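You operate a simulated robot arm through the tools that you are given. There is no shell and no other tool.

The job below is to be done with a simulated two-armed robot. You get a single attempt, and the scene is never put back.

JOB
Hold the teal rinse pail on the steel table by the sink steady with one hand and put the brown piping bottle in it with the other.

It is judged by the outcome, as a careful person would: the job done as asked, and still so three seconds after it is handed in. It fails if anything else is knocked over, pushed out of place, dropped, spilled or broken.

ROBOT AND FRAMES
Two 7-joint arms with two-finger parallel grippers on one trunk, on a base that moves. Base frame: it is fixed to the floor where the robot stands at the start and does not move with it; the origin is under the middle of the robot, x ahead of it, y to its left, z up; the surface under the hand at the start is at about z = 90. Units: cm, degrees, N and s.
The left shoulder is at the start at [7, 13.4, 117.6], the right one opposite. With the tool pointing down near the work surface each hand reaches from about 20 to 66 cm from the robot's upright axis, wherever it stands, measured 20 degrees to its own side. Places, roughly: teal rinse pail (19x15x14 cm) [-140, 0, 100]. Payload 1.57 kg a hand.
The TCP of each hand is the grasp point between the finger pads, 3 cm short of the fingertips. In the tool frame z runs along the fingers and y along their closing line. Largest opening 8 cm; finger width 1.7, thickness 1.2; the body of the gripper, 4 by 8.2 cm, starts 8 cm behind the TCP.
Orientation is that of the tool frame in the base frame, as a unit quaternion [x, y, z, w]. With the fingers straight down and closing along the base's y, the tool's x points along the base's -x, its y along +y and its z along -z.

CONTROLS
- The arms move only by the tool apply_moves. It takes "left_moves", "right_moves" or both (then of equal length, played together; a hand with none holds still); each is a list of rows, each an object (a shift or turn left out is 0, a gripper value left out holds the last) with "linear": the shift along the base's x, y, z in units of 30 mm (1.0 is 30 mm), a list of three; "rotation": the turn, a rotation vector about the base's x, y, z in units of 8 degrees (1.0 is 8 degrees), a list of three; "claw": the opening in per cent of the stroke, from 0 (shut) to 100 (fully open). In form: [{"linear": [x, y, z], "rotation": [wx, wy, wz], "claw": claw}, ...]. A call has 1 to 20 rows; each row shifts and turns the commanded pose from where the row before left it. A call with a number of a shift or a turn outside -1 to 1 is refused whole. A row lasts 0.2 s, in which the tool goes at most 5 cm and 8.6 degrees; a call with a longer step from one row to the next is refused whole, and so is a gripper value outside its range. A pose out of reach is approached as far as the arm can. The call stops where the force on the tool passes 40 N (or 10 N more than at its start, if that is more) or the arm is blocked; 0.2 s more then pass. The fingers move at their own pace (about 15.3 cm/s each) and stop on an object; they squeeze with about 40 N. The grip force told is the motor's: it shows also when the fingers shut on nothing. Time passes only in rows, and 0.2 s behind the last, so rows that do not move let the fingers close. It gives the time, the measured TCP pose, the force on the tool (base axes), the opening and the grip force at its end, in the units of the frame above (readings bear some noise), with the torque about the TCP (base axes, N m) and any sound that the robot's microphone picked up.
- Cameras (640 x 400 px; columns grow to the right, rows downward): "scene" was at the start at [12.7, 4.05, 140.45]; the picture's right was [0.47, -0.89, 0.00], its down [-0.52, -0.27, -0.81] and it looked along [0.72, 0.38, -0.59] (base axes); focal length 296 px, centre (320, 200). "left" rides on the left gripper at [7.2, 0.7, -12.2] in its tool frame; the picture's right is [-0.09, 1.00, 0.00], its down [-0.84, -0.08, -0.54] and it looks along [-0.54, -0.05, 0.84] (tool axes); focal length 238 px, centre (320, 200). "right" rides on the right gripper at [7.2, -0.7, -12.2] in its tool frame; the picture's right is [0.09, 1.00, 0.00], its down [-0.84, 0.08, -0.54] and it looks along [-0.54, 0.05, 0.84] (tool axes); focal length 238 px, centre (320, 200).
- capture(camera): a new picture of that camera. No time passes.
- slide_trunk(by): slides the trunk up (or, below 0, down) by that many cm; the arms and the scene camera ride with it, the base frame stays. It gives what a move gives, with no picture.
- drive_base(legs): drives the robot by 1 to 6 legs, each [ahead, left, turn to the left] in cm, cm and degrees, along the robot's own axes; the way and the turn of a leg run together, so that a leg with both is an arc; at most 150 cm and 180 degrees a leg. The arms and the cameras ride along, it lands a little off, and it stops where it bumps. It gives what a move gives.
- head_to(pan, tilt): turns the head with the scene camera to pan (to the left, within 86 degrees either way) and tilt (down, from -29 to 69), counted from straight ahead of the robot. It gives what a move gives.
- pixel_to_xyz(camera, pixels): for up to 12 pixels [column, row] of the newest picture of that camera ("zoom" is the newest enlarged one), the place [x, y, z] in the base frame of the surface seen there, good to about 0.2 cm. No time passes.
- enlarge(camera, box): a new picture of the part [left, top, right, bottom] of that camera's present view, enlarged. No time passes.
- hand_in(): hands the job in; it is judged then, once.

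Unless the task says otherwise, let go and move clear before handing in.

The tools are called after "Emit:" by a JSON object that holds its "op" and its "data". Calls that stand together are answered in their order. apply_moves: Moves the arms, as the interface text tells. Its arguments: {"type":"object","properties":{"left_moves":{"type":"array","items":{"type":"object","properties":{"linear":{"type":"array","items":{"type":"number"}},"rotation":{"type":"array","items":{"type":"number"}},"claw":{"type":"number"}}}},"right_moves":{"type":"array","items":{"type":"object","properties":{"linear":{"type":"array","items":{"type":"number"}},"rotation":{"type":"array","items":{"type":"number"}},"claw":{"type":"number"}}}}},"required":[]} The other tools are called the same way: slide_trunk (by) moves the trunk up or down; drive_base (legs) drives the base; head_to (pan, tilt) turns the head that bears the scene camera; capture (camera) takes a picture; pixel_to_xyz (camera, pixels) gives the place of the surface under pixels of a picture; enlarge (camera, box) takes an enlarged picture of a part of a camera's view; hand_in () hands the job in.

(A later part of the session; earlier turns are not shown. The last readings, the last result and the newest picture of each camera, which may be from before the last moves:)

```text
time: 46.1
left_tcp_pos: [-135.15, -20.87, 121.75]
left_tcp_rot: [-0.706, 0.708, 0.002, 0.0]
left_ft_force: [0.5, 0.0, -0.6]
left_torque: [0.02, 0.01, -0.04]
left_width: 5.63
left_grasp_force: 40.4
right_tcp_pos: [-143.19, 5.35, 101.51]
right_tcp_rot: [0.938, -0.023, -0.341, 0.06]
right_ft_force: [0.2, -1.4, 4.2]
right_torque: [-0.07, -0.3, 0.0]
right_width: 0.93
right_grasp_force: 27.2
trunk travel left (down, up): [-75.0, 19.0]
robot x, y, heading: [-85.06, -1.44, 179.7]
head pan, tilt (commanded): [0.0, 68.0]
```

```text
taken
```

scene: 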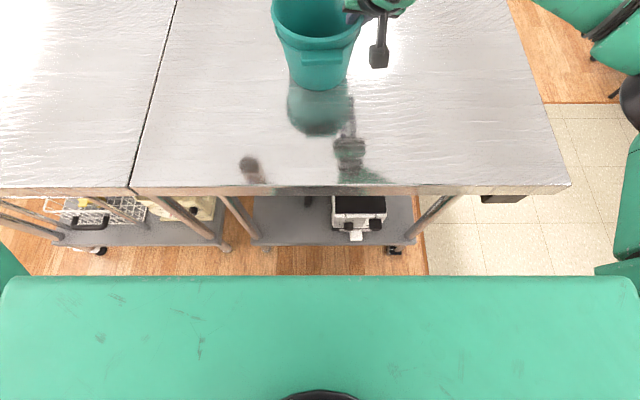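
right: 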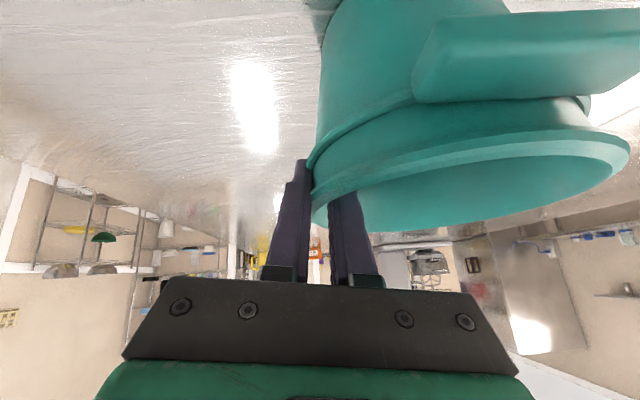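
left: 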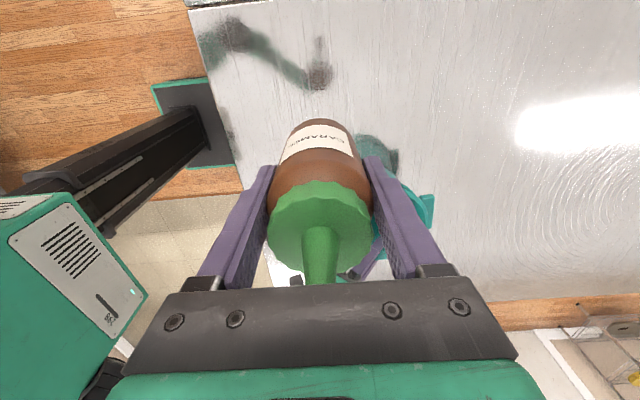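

The base top is at z 24 and about 20 cm to each side. I'll measure the table's under-shelf, legs and toaster, which the base must not touch.

Emit:
{"op": "pixel_to_xyz", "data": {"camera": "scene", "pixels": [[300, 244], [255, 240], [222, 245], [410, 236], [355, 238], [392, 250], [360, 210], [120, 244], [95, 250], [250, 270], [380, 265], [380, 218]]}}

Emit:
{"op": "enlarge", "data": {"camera": "scene", "box": [160, 180, 460, 280]}}

```text
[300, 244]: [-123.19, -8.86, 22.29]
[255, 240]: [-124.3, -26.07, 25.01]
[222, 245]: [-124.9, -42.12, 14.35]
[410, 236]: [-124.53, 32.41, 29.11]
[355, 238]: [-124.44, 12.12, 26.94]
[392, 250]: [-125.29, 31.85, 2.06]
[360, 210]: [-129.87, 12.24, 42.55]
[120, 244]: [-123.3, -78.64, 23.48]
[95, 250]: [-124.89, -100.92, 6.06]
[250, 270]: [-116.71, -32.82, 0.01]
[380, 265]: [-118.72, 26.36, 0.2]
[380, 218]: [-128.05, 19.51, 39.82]
```

```text
2.13 times, centred on (310, 230) of scene
```

zoom: 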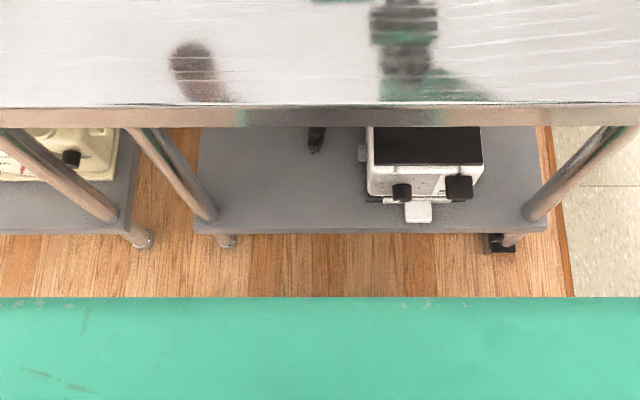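

The table legs and shelf front are at x ≈ -123 and my base front is at about x ≈ -108, so 8 cm forward is safe, and raising the trunk adds reach. First I'll open the right hand and lift it straight off the rim, and draw the left hand back within reach.

Emit:
{"op": "apply_moves", "data": {"right_moves": [{"claw": 20}, {"claw": 40}, {"claw": 45}], "left_moves": [{"linear": [0.5, 0, 0]}, {"linear": [0.8, 0, 0]}, {"linear": [0.8, 0, 0]}]}}

Emit:
{"op": "capture", "data": {"camera": "right"}}

```text
time: 46.9
left_tcp_pos: [-128.81, -20.8, 121.54]
left_tcp_rot: [-0.706, 0.708, 0.001, 0.0]
left_ft_force: [-0.5, -0.2, -1.3]
left_torque: [-0.01, 0.0, 0.0]
left_width: 5.61
left_grasp_force: 40.1
right_tcp_pos: [-143.1, 5.25, 101.63]
right_tcp_rot: [0.938, -0.023, -0.341, 0.06]
right_ft_force: [1.0, 0.0, 0.0]
right_torque: [0.0, -0.01, -0.01]
right_width: 3.59
right_grasp_force: 0.1
trunk travel left (down, up): [-75.0, 19.0]
robot x, y, heading: [-85.11, -1.49, 179.9]
head pan, tilt (commanded): [0.0, 68.0]
```

```text
taken
```

right: 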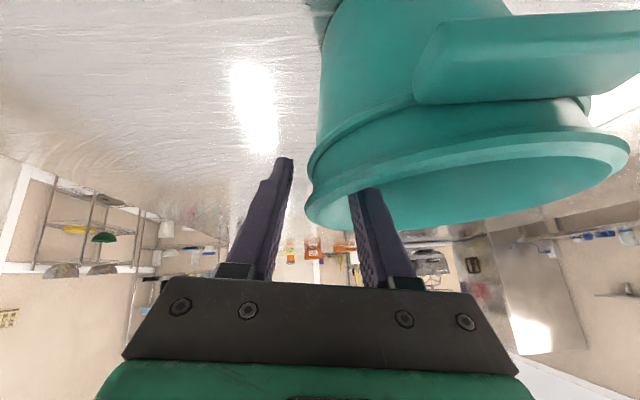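

The right fingers are off the rim (force zero, with the rim at (310,205) free between them). I'll lift the right hand straight up and then back.

Emit:
{"op": "apply_moves", "data": {"right_moves": [{"linear": [0, 0, 0.6]}, {"linear": [0, 0, 0.9]}, {"linear": [0, 0, 0.9]}, {"linear": [0, 0, 0.9]}, {"linear": [0, 0, 0.9]}, {"linear": [0, 0, 0.9]}, {"linear": [0.9, 0.2, 0]}, {"linear": [0.9, 0.2, 0]}, {"linear": [0.9, 0.2, 0]}, {"linear": [0.3, 0, 0]}, {}], "left_moves": [{"linear": [0.5, 0, 0]}, {"linear": [0.5, 0, 0]}, {"linear": [0.5, 0, 0.3]}, {"linear": [0.5, 0, 0.3]}, {"linear": [0.5, 0, 0.3]}, {}, {}, {}, {}, {}, {}]}}

Emit:
{"op": "slide_trunk", "data": {"by": 10}}

Emit:
{"op": "drive_base", "data": {"legs": [[8, 0, 0]]}}

Emit:
{"op": "head_to", "data": {"pan": 0, "tilt": 50}}

Emit:
{"op": "capture", "data": {"camera": "scene"}}

```text
time: 49.3
left_tcp_pos: [-121.24, -20.8, 124.21]
left_tcp_rot: [-0.706, 0.709, 0.001, 0.0]
left_ft_force: [-0.2, 0.2, -2.0]
left_torque: [0.01, -0.01, 0.0]
left_width: 5.62
left_grasp_force: 39.9
right_tcp_pos: [-134.21, 6.74, 117.2]
right_tcp_rot: [0.938, -0.023, -0.341, 0.06]
right_ft_force: [0.5, 0.4, -0.2]
right_torque: [0.04, -0.04, 0.0]
right_width: 3.59
right_grasp_force: 0.2
trunk travel left (down, up): [-75.0, 19.0]
robot x, y, heading: [-85.1, -1.64, 180.0]
head pan, tilt (commanded): [0.0, 68.0]
```

```text
time: 50.6
left_tcp_pos: [-121.3, -20.76, 134.18]
left_tcp_rot: [-0.706, 0.708, 0.0, 0.0]
left_ft_force: [0.5, 0.1, -2.1]
left_torque: [-0.04, 0.03, 0.01]
left_width: 5.61
left_grasp_force: 40.3
right_tcp_pos: [-134.3, 6.86, 127.12]
right_tcp_rot: [0.938, -0.023, -0.341, 0.06]
right_ft_force: [0.1, 0.1, 1.3]
right_torque: [0.02, 0.01, -0.03]
right_width: 3.61
right_grasp_force: 0.1
trunk travel left (down, up): [-85.0, 9.0]
robot x, y, heading: [-84.91, -1.08, 179.6]
head pan, tilt (commanded): [0.0, 68.0]
```

```text
time: 51.7
left_tcp_pos: [-128.28, -20.65, 134.41]
left_tcp_rot: [-0.705, 0.709, 0.003, -0.002]
left_ft_force: [0.0, -0.1, -0.9]
left_torque: [0.0, 0.05, -0.02]
left_width: 5.66
left_grasp_force: 39.7
right_tcp_pos: [-141.41, 6.66, 127.48]
right_tcp_rot: [0.937, -0.022, -0.344, 0.06]
right_ft_force: [0.3, -0.5, -0.1]
right_torque: [0.0, 0.01, 0.01]
right_width: 3.6
right_grasp_force: 0.1
trunk travel left (down, up): [-85.0, 9.0]
robot x, y, heading: [-93.13, -1.45, 179.9]
head pan, tilt (commanded): [0.0, 68.0]
```

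```text
time: 52.5
left_tcp_pos: [-129.18, -20.76, 134.16]
left_tcp_rot: [-0.707, 0.707, 0.0, -0.001]
left_ft_force: [-0.2, -0.4, -1.4]
left_torque: [0.02, -0.02, 0.01]
left_width: 5.63
left_grasp_force: 39.9
right_tcp_pos: [-142.45, 6.71, 127.08]
right_tcp_rot: [0.938, -0.022, -0.341, 0.06]
right_ft_force: [-0.3, -0.2, 0.2]
right_torque: [0.01, -0.01, -0.01]
right_width: 3.56
right_grasp_force: 0.0
trunk travel left (down, up): [-85.0, 9.0]
robot x, y, heading: [-93.09, -1.28, 179.8]
head pan, tilt (commanded): [0.0, 50.0]
```

```text
taken
```

scene: 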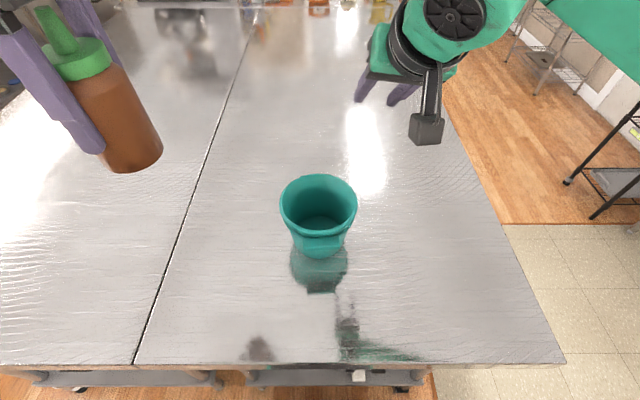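

The robot is at x = -93 with the trunk up 10 cm, nothing was bumped, and the pail at (318,212) is undisturbed. I'll re-measure it before pinching again.

Emit:
{"op": "enlarge", "data": {"camera": "scene", "box": [258, 155, 378, 275]}}

Emit:
{"op": "pixel_to_xyz", "data": {"camera": "scene", "pixels": [[318, 176], [318, 228], [284, 203], [282, 203], [354, 203], [356, 203], [318, 222], [318, 217], [325, 220], [318, 250], [300, 225], [336, 225]]}}

```text
3.33 times, centred on (318, 215) of scene
```

zoom: 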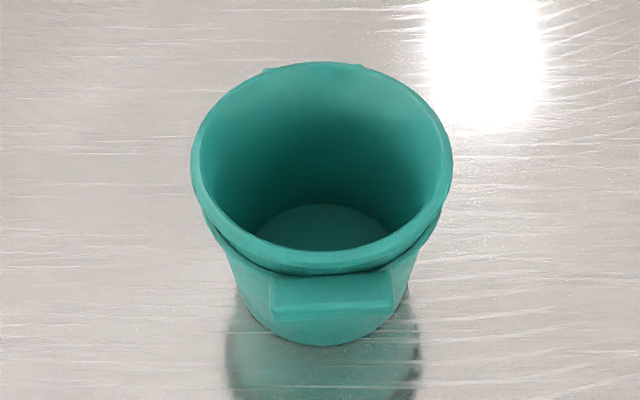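

```text
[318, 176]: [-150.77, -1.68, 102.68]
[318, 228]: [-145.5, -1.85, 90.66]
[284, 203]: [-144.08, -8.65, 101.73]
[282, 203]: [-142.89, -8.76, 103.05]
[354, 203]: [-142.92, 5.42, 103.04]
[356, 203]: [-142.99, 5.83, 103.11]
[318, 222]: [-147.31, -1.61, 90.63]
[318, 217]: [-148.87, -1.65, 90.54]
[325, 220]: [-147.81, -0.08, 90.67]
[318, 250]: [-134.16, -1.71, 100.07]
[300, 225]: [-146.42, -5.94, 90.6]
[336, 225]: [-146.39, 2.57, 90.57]
```

The pail's floor is at z 90.6, and the right rim's midline is now at y ≈ 5.6, with the centre at (-143.6, -1.7). I'll lower the right hand over the rim again and check.

Emit:
{"op": "apply_moves", "data": {"right_moves": [{"linear": [-0.08, -0.22, -0.7], "claw": 50}, {"linear": [-0.08, -0.22, -0.8]}, {"linear": [0, 0, -0.9]}, {"linear": [0, 0, -0.9]}, {"linear": [0, 0, -0.9]}, {"linear": [0, 0, -0.9]}, {"linear": [0, 0, -0.8]}, {"linear": [0, 0, -0.8]}, {"linear": [0, 0, -0.8]}, {}, {}]}}

Emit:
{"op": "capture", "data": {"camera": "right"}}

Emit:
{"op": "capture", "data": {"camera": "scene"}}

```text
time: 54.9
left_tcp_pos: [-129.0, -20.76, 134.11]
left_tcp_rot: [-0.706, 0.708, 0.0, 0.0]
left_ft_force: [-0.4, -0.2, -1.1]
left_torque: [-0.01, 0.01, 0.03]
left_width: 5.66
left_grasp_force: 40.0
right_tcp_pos: [-142.53, 5.45, 104.69]
right_tcp_rot: [0.938, -0.021, -0.341, 0.061]
right_ft_force: [-0.9, -0.2, -0.1]
right_torque: [0.0, 0.01, -0.01]
right_width: 3.99
right_grasp_force: 0.0
trunk travel left (down, up): [-85.0, 9.0]
robot x, y, heading: [-93.23, -1.24, 180.1]
head pan, tilt (commanded): [0.0, 50.0]
```

```text
taken
```

right: 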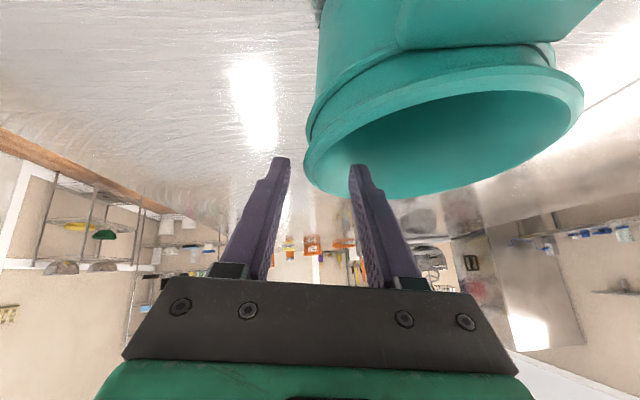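

```text
taken
```

scene: 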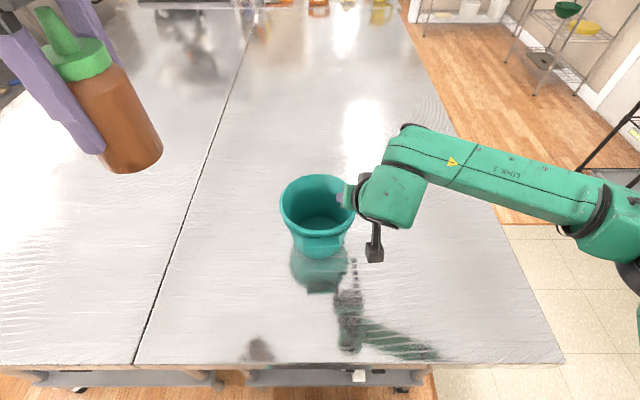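

In the last pinch the rim settled centred with the TCP at y ≈ 5.22, and the pail hasn't moved since. I'll aim for (-143.1, 5.22, 101.6) and close softly.

Emit:
{"op": "apply_moves", "data": {"right_moves": [{"linear": [-0.1, -0.07, -0.5]}, {"linear": [-0.1, 0, -0.53]}, {}, {}]}}

Emit:
{"op": "capture", "data": {"camera": "right"}}

```text
time: 55.9
left_tcp_pos: [-128.98, -20.75, 134.2]
left_tcp_rot: [-0.706, 0.708, 0.0, 0.0]
left_ft_force: [0.7, 0.4, -0.2]
left_torque: [-0.01, 0.0, -0.03]
left_width: 5.62
left_grasp_force: 40.3
right_tcp_pos: [-143.22, 5.08, 101.63]
right_tcp_rot: [0.938, -0.021, -0.342, 0.061]
right_ft_force: [0.4, 0.0, 0.2]
right_torque: [-0.01, 0.02, 0.01]
right_width: 4.01
right_grasp_force: 0.1
trunk travel left (down, up): [-85.0, 9.0]
robot x, y, heading: [-92.96, -1.36, 179.9]
head pan, tilt (commanded): [0.0, 50.0]
```

```text
taken
```

right: 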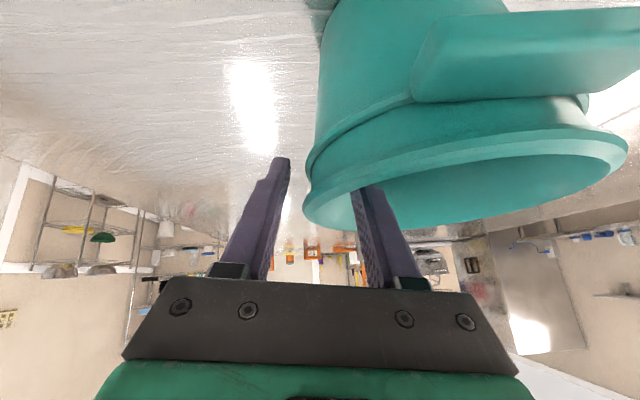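

The rim edge is at column 303, against 305 when it was centred, so I'll shift outward by about 0.1 cm and then close softly.

Emit:
{"op": "apply_moves", "data": {"right_moves": [{"linear": [0, 0.04, 0], "claw": 40}, {"claw": 30}, {"claw": 22}, {"claw": 16}, {"claw": 12}, {"claw": 8}, {"claw": 4}, {"claw": 0}, {"claw": 0}, {"claw": 0}]}}

Emit:
{"op": "enlarge", "data": {"camera": "scene", "box": [258, 150, 450, 270]}}

Emit:
{"op": "pixel_to_xyz", "data": {"camera": "scene", "pixels": [[318, 176], [318, 234], [282, 203], [284, 203], [318, 222], [318, 228], [300, 225]]}}

```text
time: 58.1
left_tcp_pos: [-129.04, -20.72, 134.26]
left_tcp_rot: [-0.706, 0.708, 0.0, -0.001]
left_ft_force: [-1.1, -0.3, -1.2]
left_torque: [-0.02, 0.0, -0.01]
left_width: 5.64
left_grasp_force: 40.0
right_tcp_pos: [-143.26, 5.27, 101.69]
right_tcp_rot: [0.938, -0.023, -0.342, 0.06]
right_ft_force: [-0.3, 0.8, 0.3]
right_torque: [-0.15, -0.06, 0.02]
right_width: 0.94
right_grasp_force: 27.9
trunk travel left (down, up): [-85.0, 9.0]
robot x, y, heading: [-92.88, -1.38, 180.1]
head pan, tilt (commanded): [0.0, 50.0]
```

```text
3.33 times, centred on (354, 210) of scene
```

zoom: 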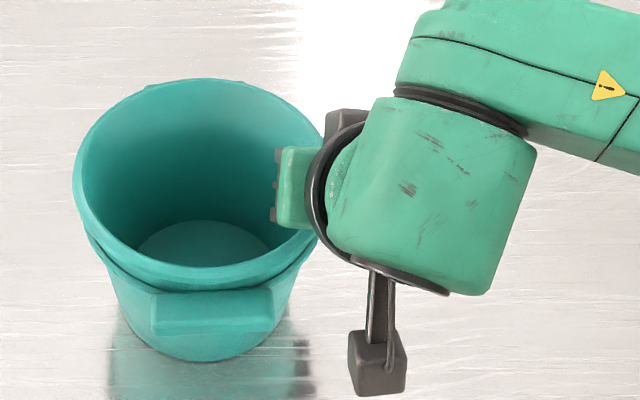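

```text
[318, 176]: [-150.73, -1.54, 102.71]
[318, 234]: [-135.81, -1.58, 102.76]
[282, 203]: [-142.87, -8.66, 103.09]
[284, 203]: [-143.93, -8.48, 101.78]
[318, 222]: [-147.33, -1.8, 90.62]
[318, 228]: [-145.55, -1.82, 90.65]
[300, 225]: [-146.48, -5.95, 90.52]
```

The pinch is clean: 0.94 cm wide, side forces under 1 N, pail level with its centre at about (-143.4, -1.6). Before swinging the left hand over, I'll measure how far the right gripper and wrist reach toward the pail.

Emit:
{"op": "pixel_to_xyz", "data": {"camera": "zoom", "pixels": [[278, 185], [292, 150], [300, 215], [318, 180], [345, 120], [400, 100], [420, 30], [380, 180], [430, 190], [340, 240], [500, 120], [480, 20]]}}

```text
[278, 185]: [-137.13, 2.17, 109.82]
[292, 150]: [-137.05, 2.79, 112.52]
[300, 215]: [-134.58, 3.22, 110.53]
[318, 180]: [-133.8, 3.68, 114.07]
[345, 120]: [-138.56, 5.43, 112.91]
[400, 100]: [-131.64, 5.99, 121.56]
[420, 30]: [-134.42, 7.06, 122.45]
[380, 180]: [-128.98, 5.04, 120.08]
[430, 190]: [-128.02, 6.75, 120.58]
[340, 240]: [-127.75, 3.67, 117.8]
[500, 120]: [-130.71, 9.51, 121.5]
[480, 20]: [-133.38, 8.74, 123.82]
```

The right gripper stays at y ≥ 2.2 near z 110, which leaves room for the left hand at about y = -2.8. I'll bring the bottle in from the left side, keeping its base well above the rim.

Emit:
{"op": "apply_moves", "data": {"left_moves": [{"linear": [-0.797, 0, -0.678]}, {"linear": [-0.797, 0, -0.678]}, {"linear": [-0.797, 0, -0.678]}, {"linear": [-0.797, 0, -0.678]}, {"linear": [-0.797, 0, -0.678]}, {"linear": [-0.797, 0, -0.678]}, {"linear": [0, 0.8, -0.15]}, {"linear": [0, 0.8, -0.15]}, {"linear": [0, 0.8, -0.15]}, {}]}}

Emit:
{"op": "capture", "data": {"camera": "scene"}}

Emit:
{"op": "capture", "data": {"camera": "left"}}

```text
time: 60.3
left_tcp_pos: [-143.18, -13.63, 120.4]
left_tcp_rot: [-0.707, 0.708, 0.002, -0.001]
left_ft_force: [-1.5, 0.6, -1.5]
left_torque: [0.03, 0.04, 0.02]
left_width: 5.63
left_grasp_force: 40.2
right_tcp_pos: [-143.26, 5.22, 101.67]
right_tcp_rot: [0.938, -0.022, -0.341, 0.06]
right_ft_force: [-0.1, 1.4, 2.1]
right_torque: [-0.12, -0.13, -0.01]
right_width: 0.93
right_grasp_force: 27.3
trunk travel left (down, up): [-85.0, 9.0]
robot x, y, heading: [-93.08, -1.36, 180.0]
head pan, tilt (commanded): [0.0, 50.0]
```

```text
taken
```

scene: 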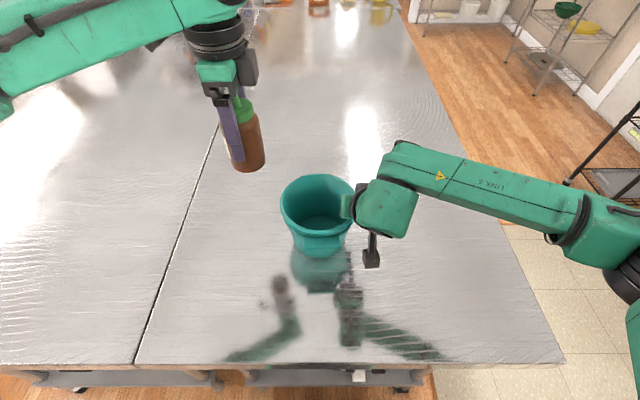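

```text
taken
```

left: 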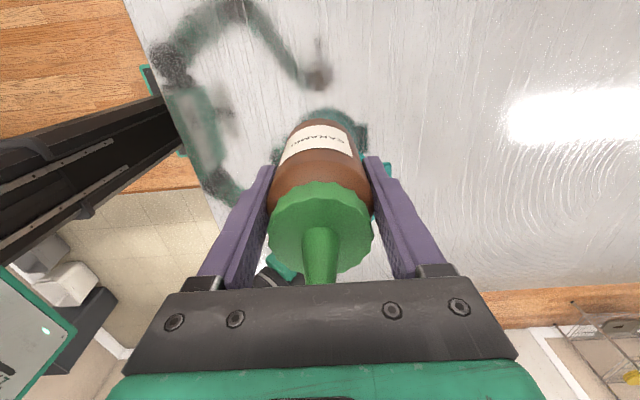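

The left hand reached (-143.2, -13.6, 120.4) and the bottle hangs upright at (247,145) in the scene view. I'll take a closer look at the left gripper's surroundings before moving over the pail.

Emit:
{"op": "enlarge", "data": {"camera": "scene", "box": [140, 0, 400, 270]}}

Emit:
{"op": "pixel_to_xyz", "data": {"camera": "scene", "pixels": [[246, 66], [215, 72], [228, 88], [250, 170], [262, 150], [228, 150], [215, 40], [240, 40], [258, 60]]}}

```text
1.48 times, centred on (270, 135) of scene
```

zoom: 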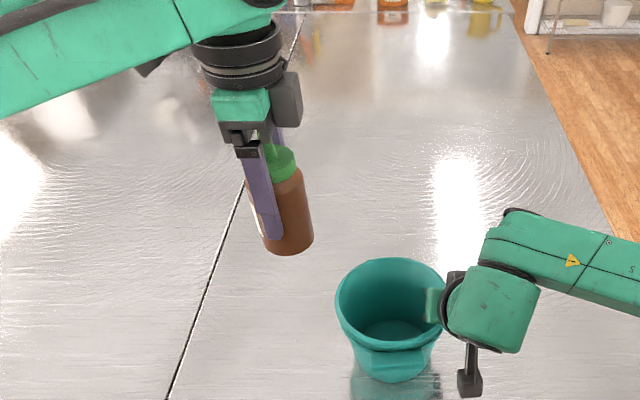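

```text
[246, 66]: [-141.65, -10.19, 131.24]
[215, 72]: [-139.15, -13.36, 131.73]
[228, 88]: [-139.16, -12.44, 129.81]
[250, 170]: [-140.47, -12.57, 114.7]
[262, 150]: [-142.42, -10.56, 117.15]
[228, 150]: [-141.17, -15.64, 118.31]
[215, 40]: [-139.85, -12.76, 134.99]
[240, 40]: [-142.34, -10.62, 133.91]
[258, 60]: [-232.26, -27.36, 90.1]
```

The left gripper has a side box that reaches about 3.9 cm toward the right hand. With the bottle centred at y ≈ -3.2 it still clears the right gripper by 1–2 cm, so I'll move over the pail and look again.

Emit:
{"op": "apply_moves", "data": {"left_moves": [{"linear": [-0.02, 0.694, -0.26]}, {"linear": [-0.02, 0.694, -0.26]}, {"linear": [-0.02, 0.694, -0.26]}, {"linear": [0, 0.694, -0.26]}, {"linear": [0, 0.694, -0.26]}, {}, {}]}}

Emit:
{"op": "capture", "data": {"camera": "scene"}}

Emit:
{"op": "capture", "data": {"camera": "left"}}

Emit:
{"op": "capture", "data": {"camera": "right"}}

```text
time: 61.9
left_tcp_pos: [-138.57, -8.64, 115.9]
left_tcp_rot: [-0.706, 0.708, 0.002, 0.001]
left_ft_force: [0.2, -0.3, -1.3]
left_torque: [0.04, 0.01, 0.01]
left_width: 5.61
left_grasp_force: 40.4
left hand out of reach, approached as far as the arm can: row 1, 2, 3, 4, 5
right_tcp_pos: [-143.24, 5.28, 101.7]
right_tcp_rot: [0.938, -0.022, -0.341, 0.06]
right_ft_force: [-0.8, -0.2, 2.8]
right_torque: [-0.09, -0.13, -0.03]
right_width: 0.91
right_grasp_force: 27.3
trunk travel left (down, up): [-85.0, 9.0]
robot x, y, heading: [-93.19, -1.37, 180.0]
head pan, tilt (commanded): [0.0, 50.0]
```

```text
taken
```

scene: 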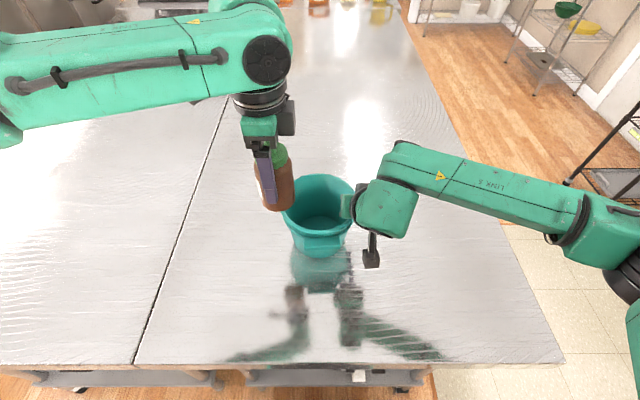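

```text
taken
```

left: 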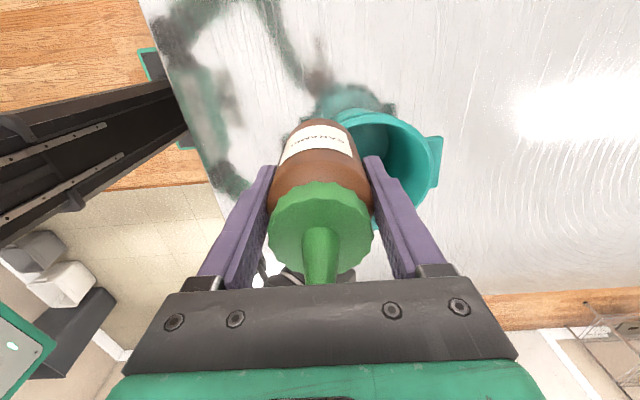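

```text
taken
```

right: 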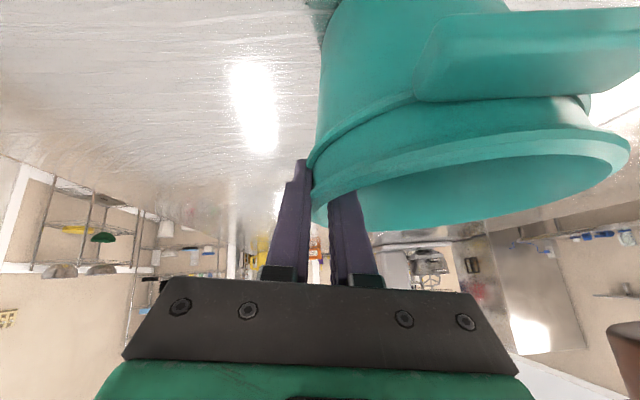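

The left arm hit a wrist limit with the full 90° turn, stopping at (-138.6, -8.6) with the bottle still well above the rim. I'll turn the hand back 45°, which is easier on the wrist and also swings its side box away from the right hand, and then try again.

Emit:
{"op": "apply_moves", "data": {"left_moves": [{"linear": [-0.1, -0.1, 0.1], "rotation": [0, 0, 0.9375]}, {"linear": [-0.1, 0, 0.1], "rotation": [0, 0, 0.9375]}, {"linear": [-0.2, 0, 0], "rotation": [0, 0, 0.9375]}, {"linear": [-0.3, 0, 0], "rotation": [0, 0, 0.9375]}, {"linear": [-0.3, 0.1, 0], "rotation": [0, 0, 0.9375]}, {"linear": [-0.3, 0.2, 0], "rotation": [0, 0, 0.9375]}, {"linear": [-0.3, 0.3, 0]}, {}]}}

Emit:
{"op": "capture", "data": {"camera": "scene"}}

```text
time: 63.7
left_tcp_pos: [-140.52, -10.33, 116.66]
left_tcp_rot: [0.923, -0.384, -0.001, -0.001]
left_ft_force: [-0.4, -0.4, -1.7]
left_torque: [-0.01, -0.04, 0.0]
left_width: 5.64
left_grasp_force: 39.9
left hand out of reach, approached as far as the arm can: row 3, 4, 5, 6, 7
right_tcp_pos: [-143.27, 5.41, 101.7]
right_tcp_rot: [0.938, -0.022, -0.341, 0.061]
right_ft_force: [-0.2, -1.0, 1.4]
right_torque: [-0.05, -0.19, -0.06]
right_width: 0.91
right_grasp_force: 28.1
trunk travel left (down, up): [-85.0, 9.0]
robot x, y, heading: [-93.33, -1.4, 180.0]
head pan, tilt (commanded): [0.0, 50.0]
```

```text
taken
```

scene: 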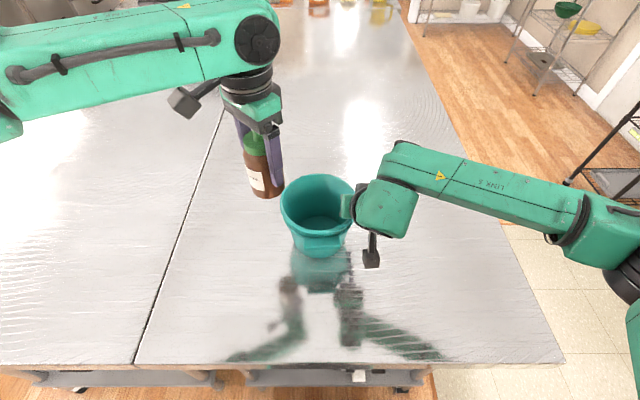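

The wrist turn is not the limit. The arm seems stuck in an elbow-out posture that won't go further inward. I'll draw back a little, turn the hand to its normal yaw with the fingers closing across, and approach again from a relaxed posture.

Emit:
{"op": "apply_moves", "data": {"left_moves": [{"linear": [0.7, -0.3, 0.1], "rotation": [0, 0, 0.9375]}, {"linear": [0.7, -0.3, 0.1], "rotation": [0, 0, 0.9375]}, {"linear": [0.7, -0.3, 0.1], "rotation": [0, 0, 0.9375]}, {"linear": [0.7, -0.3, 0.1], "rotation": [0, 0, 0.9375]}, {"linear": [0.7, -0.2, 0.1], "rotation": [0, 0, 0.9375]}, {"linear": [0.7, 0, 0.1], "rotation": [0, 0, 0.9375]}, {}]}}

Emit:
{"op": "capture", "data": {"camera": "scene"}}

```text
time: 65.3
left_tcp_pos: [-127.75, -14.59, 118.31]
left_tcp_rot: [1.0, 0.001, 0.0, 0.001]
left_ft_force: [0.1, 0.1, -2.1]
left_torque: [0.02, -0.02, 0.01]
left_width: 5.63
left_grasp_force: 40.2
right_tcp_pos: [-143.26, 5.3, 101.65]
right_tcp_rot: [0.938, -0.022, -0.34, 0.061]
right_ft_force: [1.6, 0.0, 1.9]
right_torque: [0.33, -0.22, 0.05]
right_width: 0.93
right_grasp_force: 27.4
trunk travel left (down, up): [-85.0, 9.0]
robot x, y, heading: [-92.68, -1.27, 180.1]
head pan, tilt (commanded): [0.0, 50.0]
```

```text
taken
```

scene: 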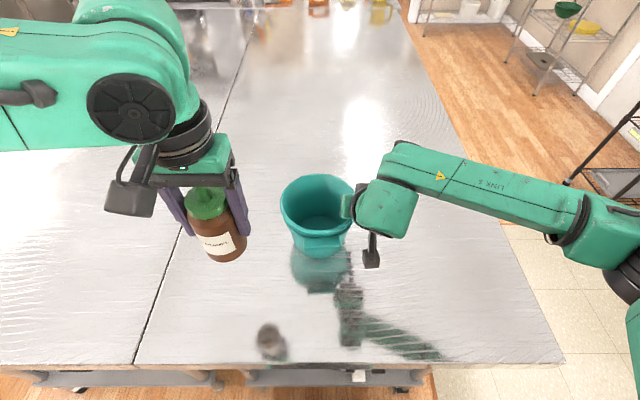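

The left hand is back at normal yaw and upright at (-127.8, -14.6, 118.3). I'll reach forward beside the pail first and then inward, a few rows at a time.

Emit:
{"op": "apply_moves", "data": {"left_moves": [{"linear": [-0.85, 0.1, 0]}, {"linear": [-0.85, 0.1, 0]}, {"linear": [-0.85, 0.1, 0]}, {"linear": [-0.85, 0.1, 0]}, {"linear": [-0.85, 0.1, 0]}, {"linear": [-0.85, 0.1, -0.2]}, {"linear": [0, 0.6, -0.1]}, {"linear": [0, 0.6, -0.1]}, {"linear": [0, 0.6, -0.1]}, {}]}}

Emit:
{"op": "capture", "data": {"camera": "scene"}}

```text
time: 67.5
left_tcp_pos: [-140.38, -10.4, 116.64]
left_tcp_rot: [1.0, -0.001, -0.001, 0.0]
left_ft_force: [1.2, -0.6, -1.7]
left_torque: [0.0, 0.01, 0.03]
left_width: 5.63
left_grasp_force: 40.1
left hand out of reach, approached as far as the arm can: row 7, 8, 9
right_tcp_pos: [-143.27, 5.35, 101.71]
right_tcp_rot: [0.938, -0.022, -0.34, 0.06]
right_ft_force: [0.2, -1.0, 1.8]
right_torque: [-0.12, -0.21, 0.0]
right_width: 0.93
right_grasp_force: 27.5
trunk travel left (down, up): [-85.0, 9.0]
robot x, y, heading: [-92.64, -1.55, 180.0]
head pan, tilt (commanded): [0.0, 50.0]
```

```text
taken
```

scene: 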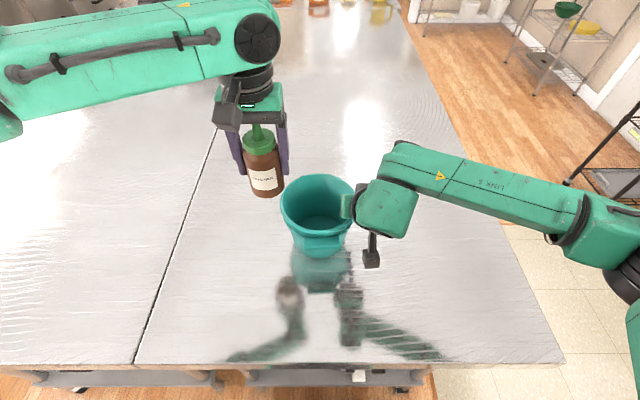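

The arm stops at the same place (-140.4, -10.4, 116.6) whatever the yaw, so the left hand just can't reach near the robot's midline at this distance. I'll let go of the rim, lift clear, and shift the base sideways so the pail sits in front of the left arm; the tilted right hand can still reach it from there.

Emit:
{"op": "apply_moves", "data": {"left_moves": [{"linear": [0.5, -0.2, 0]}, {"linear": [0.7, -0.2, 0]}, {"linear": [0.7, -0.2, 0]}, {"linear": [0.7, 0, 0.2]}, {"linear": [0.7, 0, 0.2]}, {"linear": [0.4, 0, 0.2]}], "right_moves": [{"claw": 12}, {"claw": 20}, {"claw": 30}, {"claw": 40}, {"claw": 45}, {}]}}

Emit:
{"op": "capture", "data": {"camera": "right"}}

```text
time: 68.9
left_tcp_pos: [-129.44, -12.26, 118.32]
left_tcp_rot: [1.0, -0.001, 0.001, 0.001]
left_ft_force: [0.4, -0.1, -0.9]
left_torque: [-0.03, 0.02, 0.02]
left_width: 5.63
left_grasp_force: 40.6
right_tcp_pos: [-143.23, 5.22, 101.73]
right_tcp_rot: [0.937, -0.023, -0.342, 0.06]
right_ft_force: [-0.8, -0.6, -0.9]
right_torque: [0.0, 0.01, 0.01]
right_width: 3.62
right_grasp_force: 0.1
trunk travel left (down, up): [-85.0, 9.0]
robot x, y, heading: [-93.02, -1.85, 179.8]
head pan, tilt (commanded): [0.0, 50.0]
```

```text
taken
```

right: 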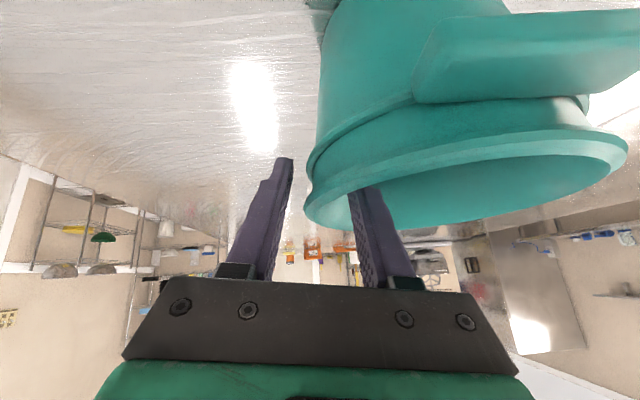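

The right fingers are off the rim again and the pail hasn't moved (edge at column 306). I'll lift the right hand, then shift the base 11 cm to its right and 2 cm forward.

Emit:
{"op": "apply_moves", "data": {"right_moves": [{"linear": [0, 0, 0.6]}, {"linear": [0, 0, 0.9]}, {"linear": [0, 0, 0.9]}, {"linear": [0, 0, 0.9]}, {"linear": [0, 0, 0.9]}, {"linear": [0, 0, 0.9]}, {"linear": [0, 0, 0.9]}, {"linear": [0.5, 0, 0.9]}, {"linear": [0.9, 0, 0]}, {"linear": [0.9, 0, 0]}, {}], "left_moves": [{"linear": [0, -0.3, 0.2]}, {"linear": [0, -0.3, 0.2]}, {"linear": [0, -0.3, 0.2]}, {"linear": [0, 0, 0.2]}, {"linear": [0.5, 0, 0.2]}, {}, {}, {}, {}, {}, {}]}}

Emit:
{"op": "drive_base", "data": {"legs": [[2, -11, 0]]}}

Emit:
{"op": "capture", "data": {"camera": "scene"}}

```text
time: 71.3
left_tcp_pos: [-128.05, -14.83, 121.14]
left_tcp_rot: [1.0, -0.001, 0.0, -0.001]
left_ft_force: [-0.1, 0.5, -0.9]
left_torque: [0.03, 0.01, 0.03]
left_width: 5.61
left_grasp_force: 39.8
right_tcp_pos: [-136.29, 5.31, 122.25]
right_tcp_rot: [0.938, -0.022, -0.342, 0.06]
right_ft_force: [-0.2, -0.3, 0.4]
right_torque: [0.0, 0.0, 0.01]
right_width: 3.59
right_grasp_force: 0.1
trunk travel left (down, up): [-85.0, 9.0]
robot x, y, heading: [-93.18, -1.43, 179.9]
head pan, tilt (commanded): [0.0, 50.0]
```

```text
time: 72.5
left_tcp_pos: [-129.95, -4.81, 121.26]
left_tcp_rot: [1.0, 0.0, 0.0, -0.001]
left_ft_force: [-0.2, 0.0, -1.9]
left_torque: [0.01, -0.02, -0.05]
left_width: 5.65
left_grasp_force: 39.5
right_tcp_pos: [-138.21, 15.34, 122.16]
right_tcp_rot: [0.938, -0.02, -0.342, 0.059]
right_ft_force: [-0.9, -0.4, 0.6]
right_torque: [0.0, 0.02, -0.01]
right_width: 3.59
right_grasp_force: 0.0
trunk travel left (down, up): [-85.0, 9.0]
robot x, y, heading: [-95.05, 9.33, -180.1]
head pan, tilt (commanded): [0.0, 50.0]
```

```text
taken
```

scene: 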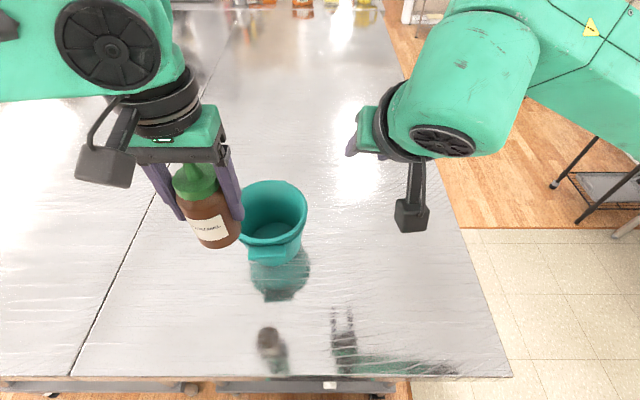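

The base is at (-95, 9.3), and the pail at (275,215) is now squarely in front of the left arm. I'll test the left hand's reach over the pail while the right hand is still clear.

Emit:
{"op": "apply_moves", "data": {"left_moves": [{"linear": [-0.75, 0.13, -0.2]}, {"linear": [-0.75, 0.13, -0.2]}, {"linear": [-0.75, 0.13, -0.25]}, {"linear": [-0.75, 0.13, -0.25]}, {"linear": [-0.75, 0.13, -0.25]}, {"linear": [-0.75, 0.13, -0.25]}, {}, {}]}}

Emit:
{"op": "capture", "data": {"camera": "scene"}}

Emit:
{"op": "capture", "data": {"camera": "left"}}

```text
time: 74.3
left_tcp_pos: [-143.41, -2.3, 117.13]
left_tcp_rot: [1.0, 0.0, 0.0, 0.0]
left_ft_force: [-0.4, -0.7, -1.0]
left_torque: [0.0, 0.01, 0.02]
left_width: 5.64
left_grasp_force: 39.9
right_tcp_pos: [-138.32, 15.73, 122.23]
right_tcp_rot: [0.938, -0.02, -0.341, 0.061]
right_ft_force: [-0.5, 0.9, 0.0]
right_torque: [0.0, -0.02, 0.05]
right_width: 3.61
right_grasp_force: 0.0
trunk travel left (down, up): [-85.0, 9.0]
robot x, y, heading: [-95.05, 8.96, -180.1]
head pan, tilt (commanded): [0.0, 50.0]
```

```text
taken
```

scene: 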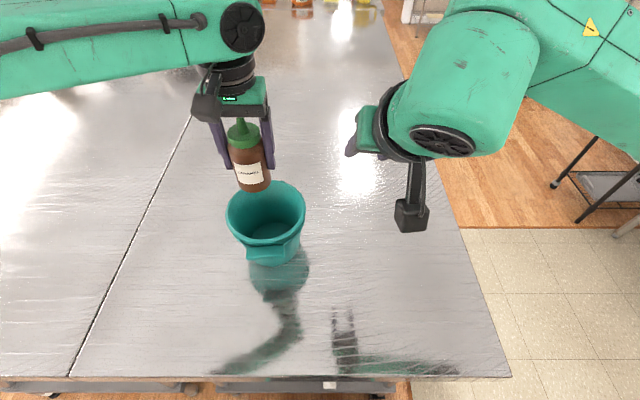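

```text
taken
```

left: 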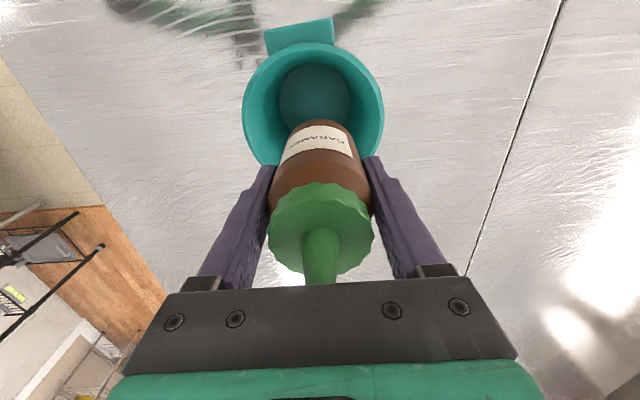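

The left hand now reaches over the pail at (-143.4, -2.3, 117). I'll move it aside to the left, turning it 45° so its camera keeps clear of the right hand, and re-measure the pail before pinching.

Emit:
{"op": "apply_moves", "data": {"left_moves": [{"linear": [0, -0.75, 0.2], "rotation": [0, 0, -0.9375]}, {"linear": [0, -0.75, 0.2], "rotation": [0, 0, -0.9375]}, {"linear": [0, -0.75, 0.1], "rotation": [0, 0, -0.9375]}, {"linear": [0, -0.75, 0.1], "rotation": [0, 0, -0.9375]}, {"linear": [0, -0.75, 0], "rotation": [0, 0, -0.9375]}, {"linear": [0, -0.75, 0], "rotation": [0, 0, -0.9375]}, {}]}}

Emit:
{"op": "capture", "data": {"camera": "scene"}}

Emit:
{"op": "pixel_to_xyz", "data": {"camera": "scene", "pixels": [[266, 182], [268, 240], [230, 212], [303, 206], [305, 206], [301, 206], [270, 230], [270, 225]]}}

```text
time: 75.9
left_tcp_pos: [-143.53, -15.73, 118.75]
left_tcp_rot: [0.924, -0.383, -0.001, -0.001]
left_ft_force: [-0.6, 0.2, -1.5]
left_torque: [-0.02, 0.0, -0.01]
left_width: 5.62
left_grasp_force: 39.8
right_tcp_pos: [-138.31, 15.9, 122.24]
right_tcp_rot: [0.938, -0.021, -0.342, 0.061]
right_ft_force: [0.6, -0.1, 0.2]
right_torque: [0.01, 0.01, -0.03]
right_width: 3.6
right_grasp_force: 0.1
trunk travel left (down, up): [-85.0, 9.0]
robot x, y, heading: [-95.14, 9.46, -179.9]
head pan, tilt (commanded): [0.0, 50.0]
```

```text
taken
```

scene: 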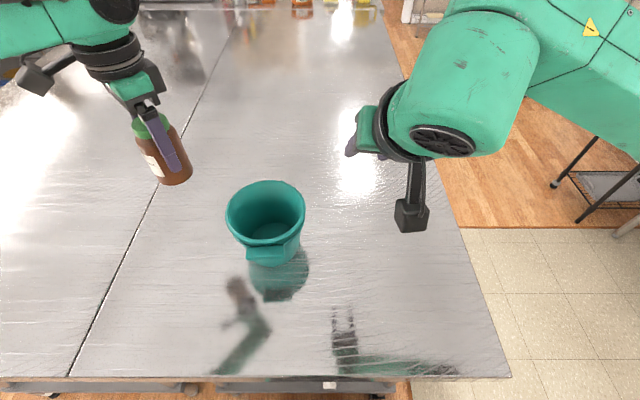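

```text
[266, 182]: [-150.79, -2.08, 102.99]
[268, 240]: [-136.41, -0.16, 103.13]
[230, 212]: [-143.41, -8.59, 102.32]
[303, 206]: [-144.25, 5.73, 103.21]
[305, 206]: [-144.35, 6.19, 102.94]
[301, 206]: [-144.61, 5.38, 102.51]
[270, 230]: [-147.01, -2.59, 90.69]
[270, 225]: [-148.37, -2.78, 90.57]
```

The pail is unmoved, with its right rim at y ≈ 5.6–6. I'll bring the right hand back over the rim, stop with the fingertips just straddling it, and check the alignment.

Emit:
{"op": "apply_moves", "data": {"right_moves": [{"linear": [-0.41, -0.87, -0.3], "claw": 50}, {"linear": [-0.41, -0.87, -0.3]}, {"linear": [-0.41, -0.87, -0.3]}, {"linear": [-0.41, -0.87, -0.3]}, {"linear": [0, 0, -0.75]}, {"linear": [0, 0, -0.75]}, {"linear": [0, 0, -0.75]}, {"linear": [0, 0, -0.75]}, {"linear": [0, 0, -0.75]}, {"linear": [0, 0, -0.75]}, {}, {}]}}

Emit:
{"op": "capture", "data": {"camera": "right"}}

Emit:
{"op": "capture", "data": {"camera": "scene"}}

```text
time: 78.5
left_tcp_pos: [-143.44, -15.62, 118.83]
left_tcp_rot: [0.924, -0.383, 0.0, -0.001]
left_ft_force: [0.5, -0.1, -1.7]
left_torque: [0.0, 0.0, -0.02]
left_width: 5.61
left_grasp_force: 39.8
right_tcp_pos: [-143.52, 5.25, 105.23]
right_tcp_rot: [0.938, -0.021, -0.341, 0.061]
right_ft_force: [0.3, -0.2, 0.5]
right_torque: [0.01, 0.0, 0.02]
right_width: 3.98
right_grasp_force: 0.0
trunk travel left (down, up): [-85.0, 9.0]
robot x, y, heading: [-94.77, 9.47, -180.1]
head pan, tilt (commanded): [0.0, 50.0]
```

```text
taken
```

right: 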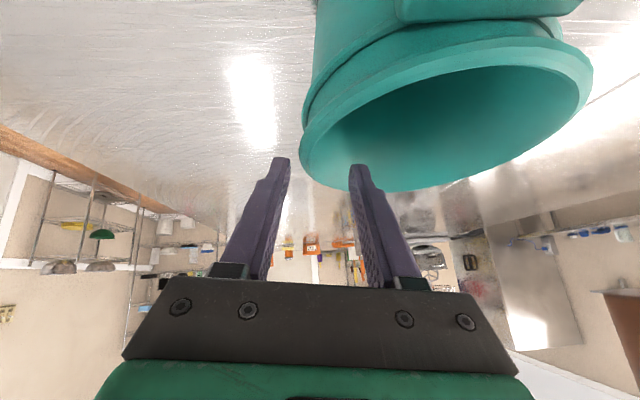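

```text
taken
```

scene: 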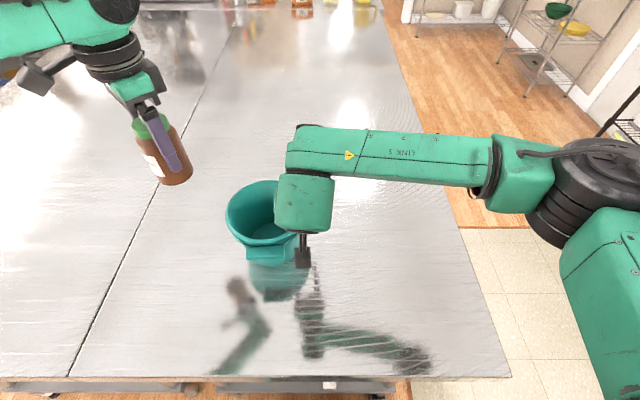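

The rim edge is at column 299, between the fingers (290 and 350) but nearer the outer one, so I'll shift outward by about 0.2 cm while lowering the last 3.5 cm.

Emit:
{"op": "apply_moves", "data": {"right_moves": [{"linear": [0.05, 0.07, -0.3]}, {"linear": [0.05, 0, -0.45]}, {"linear": [0, 0, -0.45]}, {}, {}]}}

Emit:
{"op": "capture", "data": {"camera": "right"}}

```text
time: 79.7
left_tcp_pos: [-143.51, -15.64, 118.85]
left_tcp_rot: [0.924, -0.383, 0.0, 0.0]
left_ft_force: [-0.2, 0.4, -1.8]
left_torque: [-0.01, -0.01, 0.0]
left_width: 5.62
left_grasp_force: 40.1
right_tcp_pos: [-143.06, 5.5, 101.43]
right_tcp_rot: [0.938, -0.021, -0.341, 0.061]
right_ft_force: [0.5, 0.5, 0.4]
right_torque: [0.0, 0.01, 0.01]
right_width: 4.04
right_grasp_force: 0.0
trunk travel left (down, up): [-85.0, 9.0]
robot x, y, heading: [-94.8, 8.95, -179.9]
head pan, tilt (commanded): [0.0, 50.0]
```

```text
taken
```

right: 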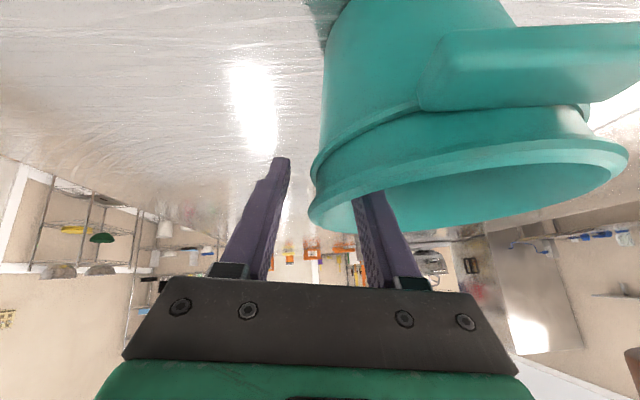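

The rim edge is at column 308, and it was 305–306 when centred, so I'll nudge back about 0.12 cm and close softly.

Emit:
{"op": "apply_moves", "data": {"right_moves": [{"linear": [0, -0.04, 0], "claw": 40}, {"claw": 30}, {"claw": 22}, {"claw": 16}, {"claw": 12}, {"claw": 8}, {"claw": 4}, {"claw": 0}, {"claw": 0}, {"claw": 0}]}}

Emit:
{"op": "capture", "data": {"camera": "scene"}}

Emit:
{"op": "pixel_to_xyz", "data": {"camera": "scene", "pixels": [[266, 182], [265, 242], [230, 212], [228, 212], [258, 230], [265, 225], [258, 236], [248, 228]]}}

```text
time: 81.9
left_tcp_pos: [-143.47, -15.61, 118.92]
left_tcp_rot: [0.924, -0.383, 0.001, 0.0]
left_ft_force: [-0.3, 0.2, -2.3]
left_torque: [-0.01, 0.01, 0.01]
left_width: 5.62
left_grasp_force: 40.0
right_tcp_pos: [-142.98, 5.48, 101.58]
right_tcp_rot: [0.938, -0.021, -0.342, 0.06]
right_ft_force: [-0.9, -0.5, 1.3]
right_torque: [-0.05, -0.11, -0.03]
right_width: 0.86
right_grasp_force: 27.6
trunk travel left (down, up): [-85.0, 9.0]
robot x, y, heading: [-94.85, 9.02, -180.1]
head pan, tilt (commanded): [0.0, 50.0]
```

```text
taken
```

scene: 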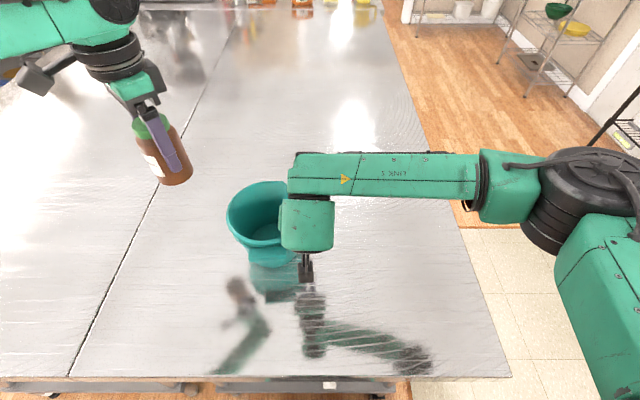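

```text
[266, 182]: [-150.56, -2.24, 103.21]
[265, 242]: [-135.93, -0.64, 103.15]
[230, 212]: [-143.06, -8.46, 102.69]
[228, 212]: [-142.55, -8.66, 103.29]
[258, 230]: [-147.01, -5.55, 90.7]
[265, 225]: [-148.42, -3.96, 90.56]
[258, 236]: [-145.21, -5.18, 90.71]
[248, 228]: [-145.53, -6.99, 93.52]
```

The pinch is good (0.86 cm, about 1 N of side force) and the pail is level. The right wrist and forearm now lie differently, at (305,225) and (290–480,175), so I'll measure them for clearance.

Emit:
{"op": "pixel_to_xyz", "data": {"camera": "scene", "pixels": [[291, 170], [291, 190], [296, 155], [310, 155], [340, 155], [284, 215], [283, 240], [290, 203], [305, 200], [330, 200], [305, 250], [320, 175]]}}

Emit:
{"op": "enlarge", "data": {"camera": "scene", "box": [200, 130, 360, 280]}}

```text
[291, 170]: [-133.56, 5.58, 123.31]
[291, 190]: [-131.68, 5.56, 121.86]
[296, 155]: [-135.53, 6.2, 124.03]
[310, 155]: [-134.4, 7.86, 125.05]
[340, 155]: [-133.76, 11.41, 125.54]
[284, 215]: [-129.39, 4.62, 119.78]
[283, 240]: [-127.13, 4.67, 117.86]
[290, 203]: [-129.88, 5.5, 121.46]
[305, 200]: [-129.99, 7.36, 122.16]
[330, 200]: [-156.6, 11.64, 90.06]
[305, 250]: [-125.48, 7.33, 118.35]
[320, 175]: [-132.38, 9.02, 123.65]
```

```text
2.67 times, centred on (280, 205) of scene
```

zoom: 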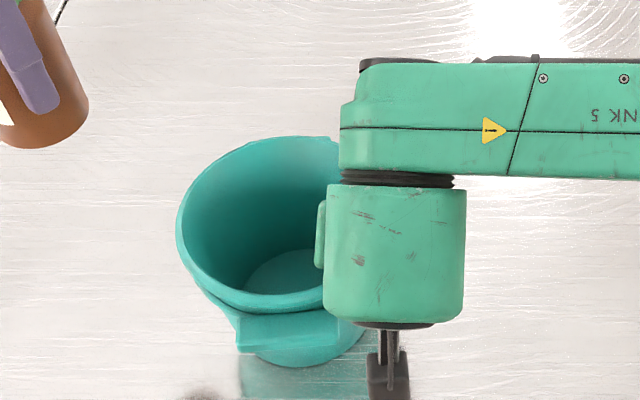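

The right link stays at y ≥ 4.6 and x ≥ -137, about 5 cm clear of where the left hand goes. I'll bring the bottle in over the pail now.

Emit:
{"op": "apply_moves", "data": {"left_moves": [{"linear": [0, 0.74, -0.1]}, {"linear": [0, 0.74, -0.1]}, {"linear": [0, 0.74, -0.1]}, {"linear": [0, 0.74, -0.1]}, {"linear": [0, 0.74, -0.1]}, {"linear": [0, 0.74, -0.1]}, {}, {}]}}

Emit:
{"op": "capture", "data": {"camera": "scene"}}

Emit:
{"op": "capture", "data": {"camera": "left"}}

Emit:
{"op": "capture", "data": {"camera": "right"}}

```text
time: 83.7
left_tcp_pos: [-143.48, -2.17, 117.36]
left_tcp_rot: [0.924, -0.383, -0.001, 0.0]
left_ft_force: [0.4, -0.5, -1.3]
left_torque: [-0.03, -0.02, 0.0]
left_width: 5.63
left_grasp_force: 40.2
right_tcp_pos: [-143.02, 5.4, 101.52]
right_tcp_rot: [0.938, -0.021, -0.342, 0.061]
right_ft_force: [0.6, -1.2, 3.1]
right_torque: [0.03, -0.17, 0.01]
right_width: 0.87
right_grasp_force: 27.8
trunk travel left (down, up): [-85.0, 9.0]
robot x, y, heading: [-95.27, 9.1, -180.0]
head pan, tilt (commanded): [0.0, 50.0]
```

```text
taken
```

scene: 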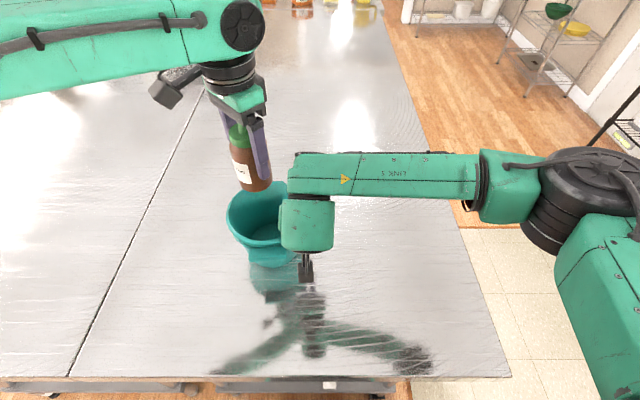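

```text
taken
```

left: 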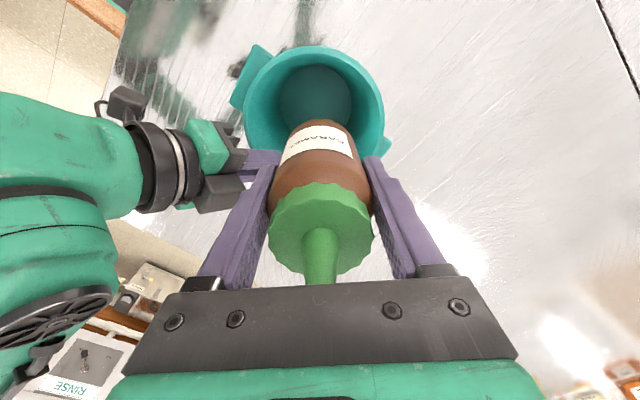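

```text
taken
```

right: 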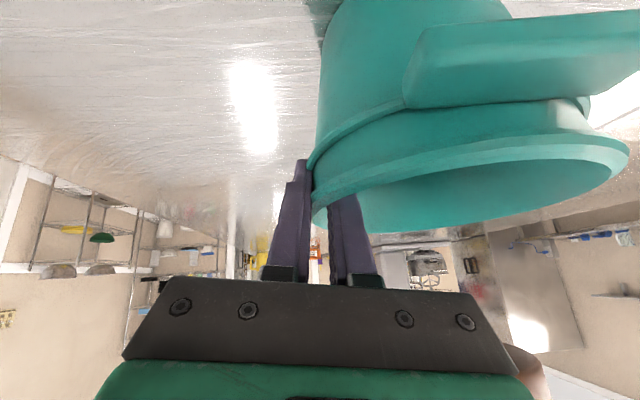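

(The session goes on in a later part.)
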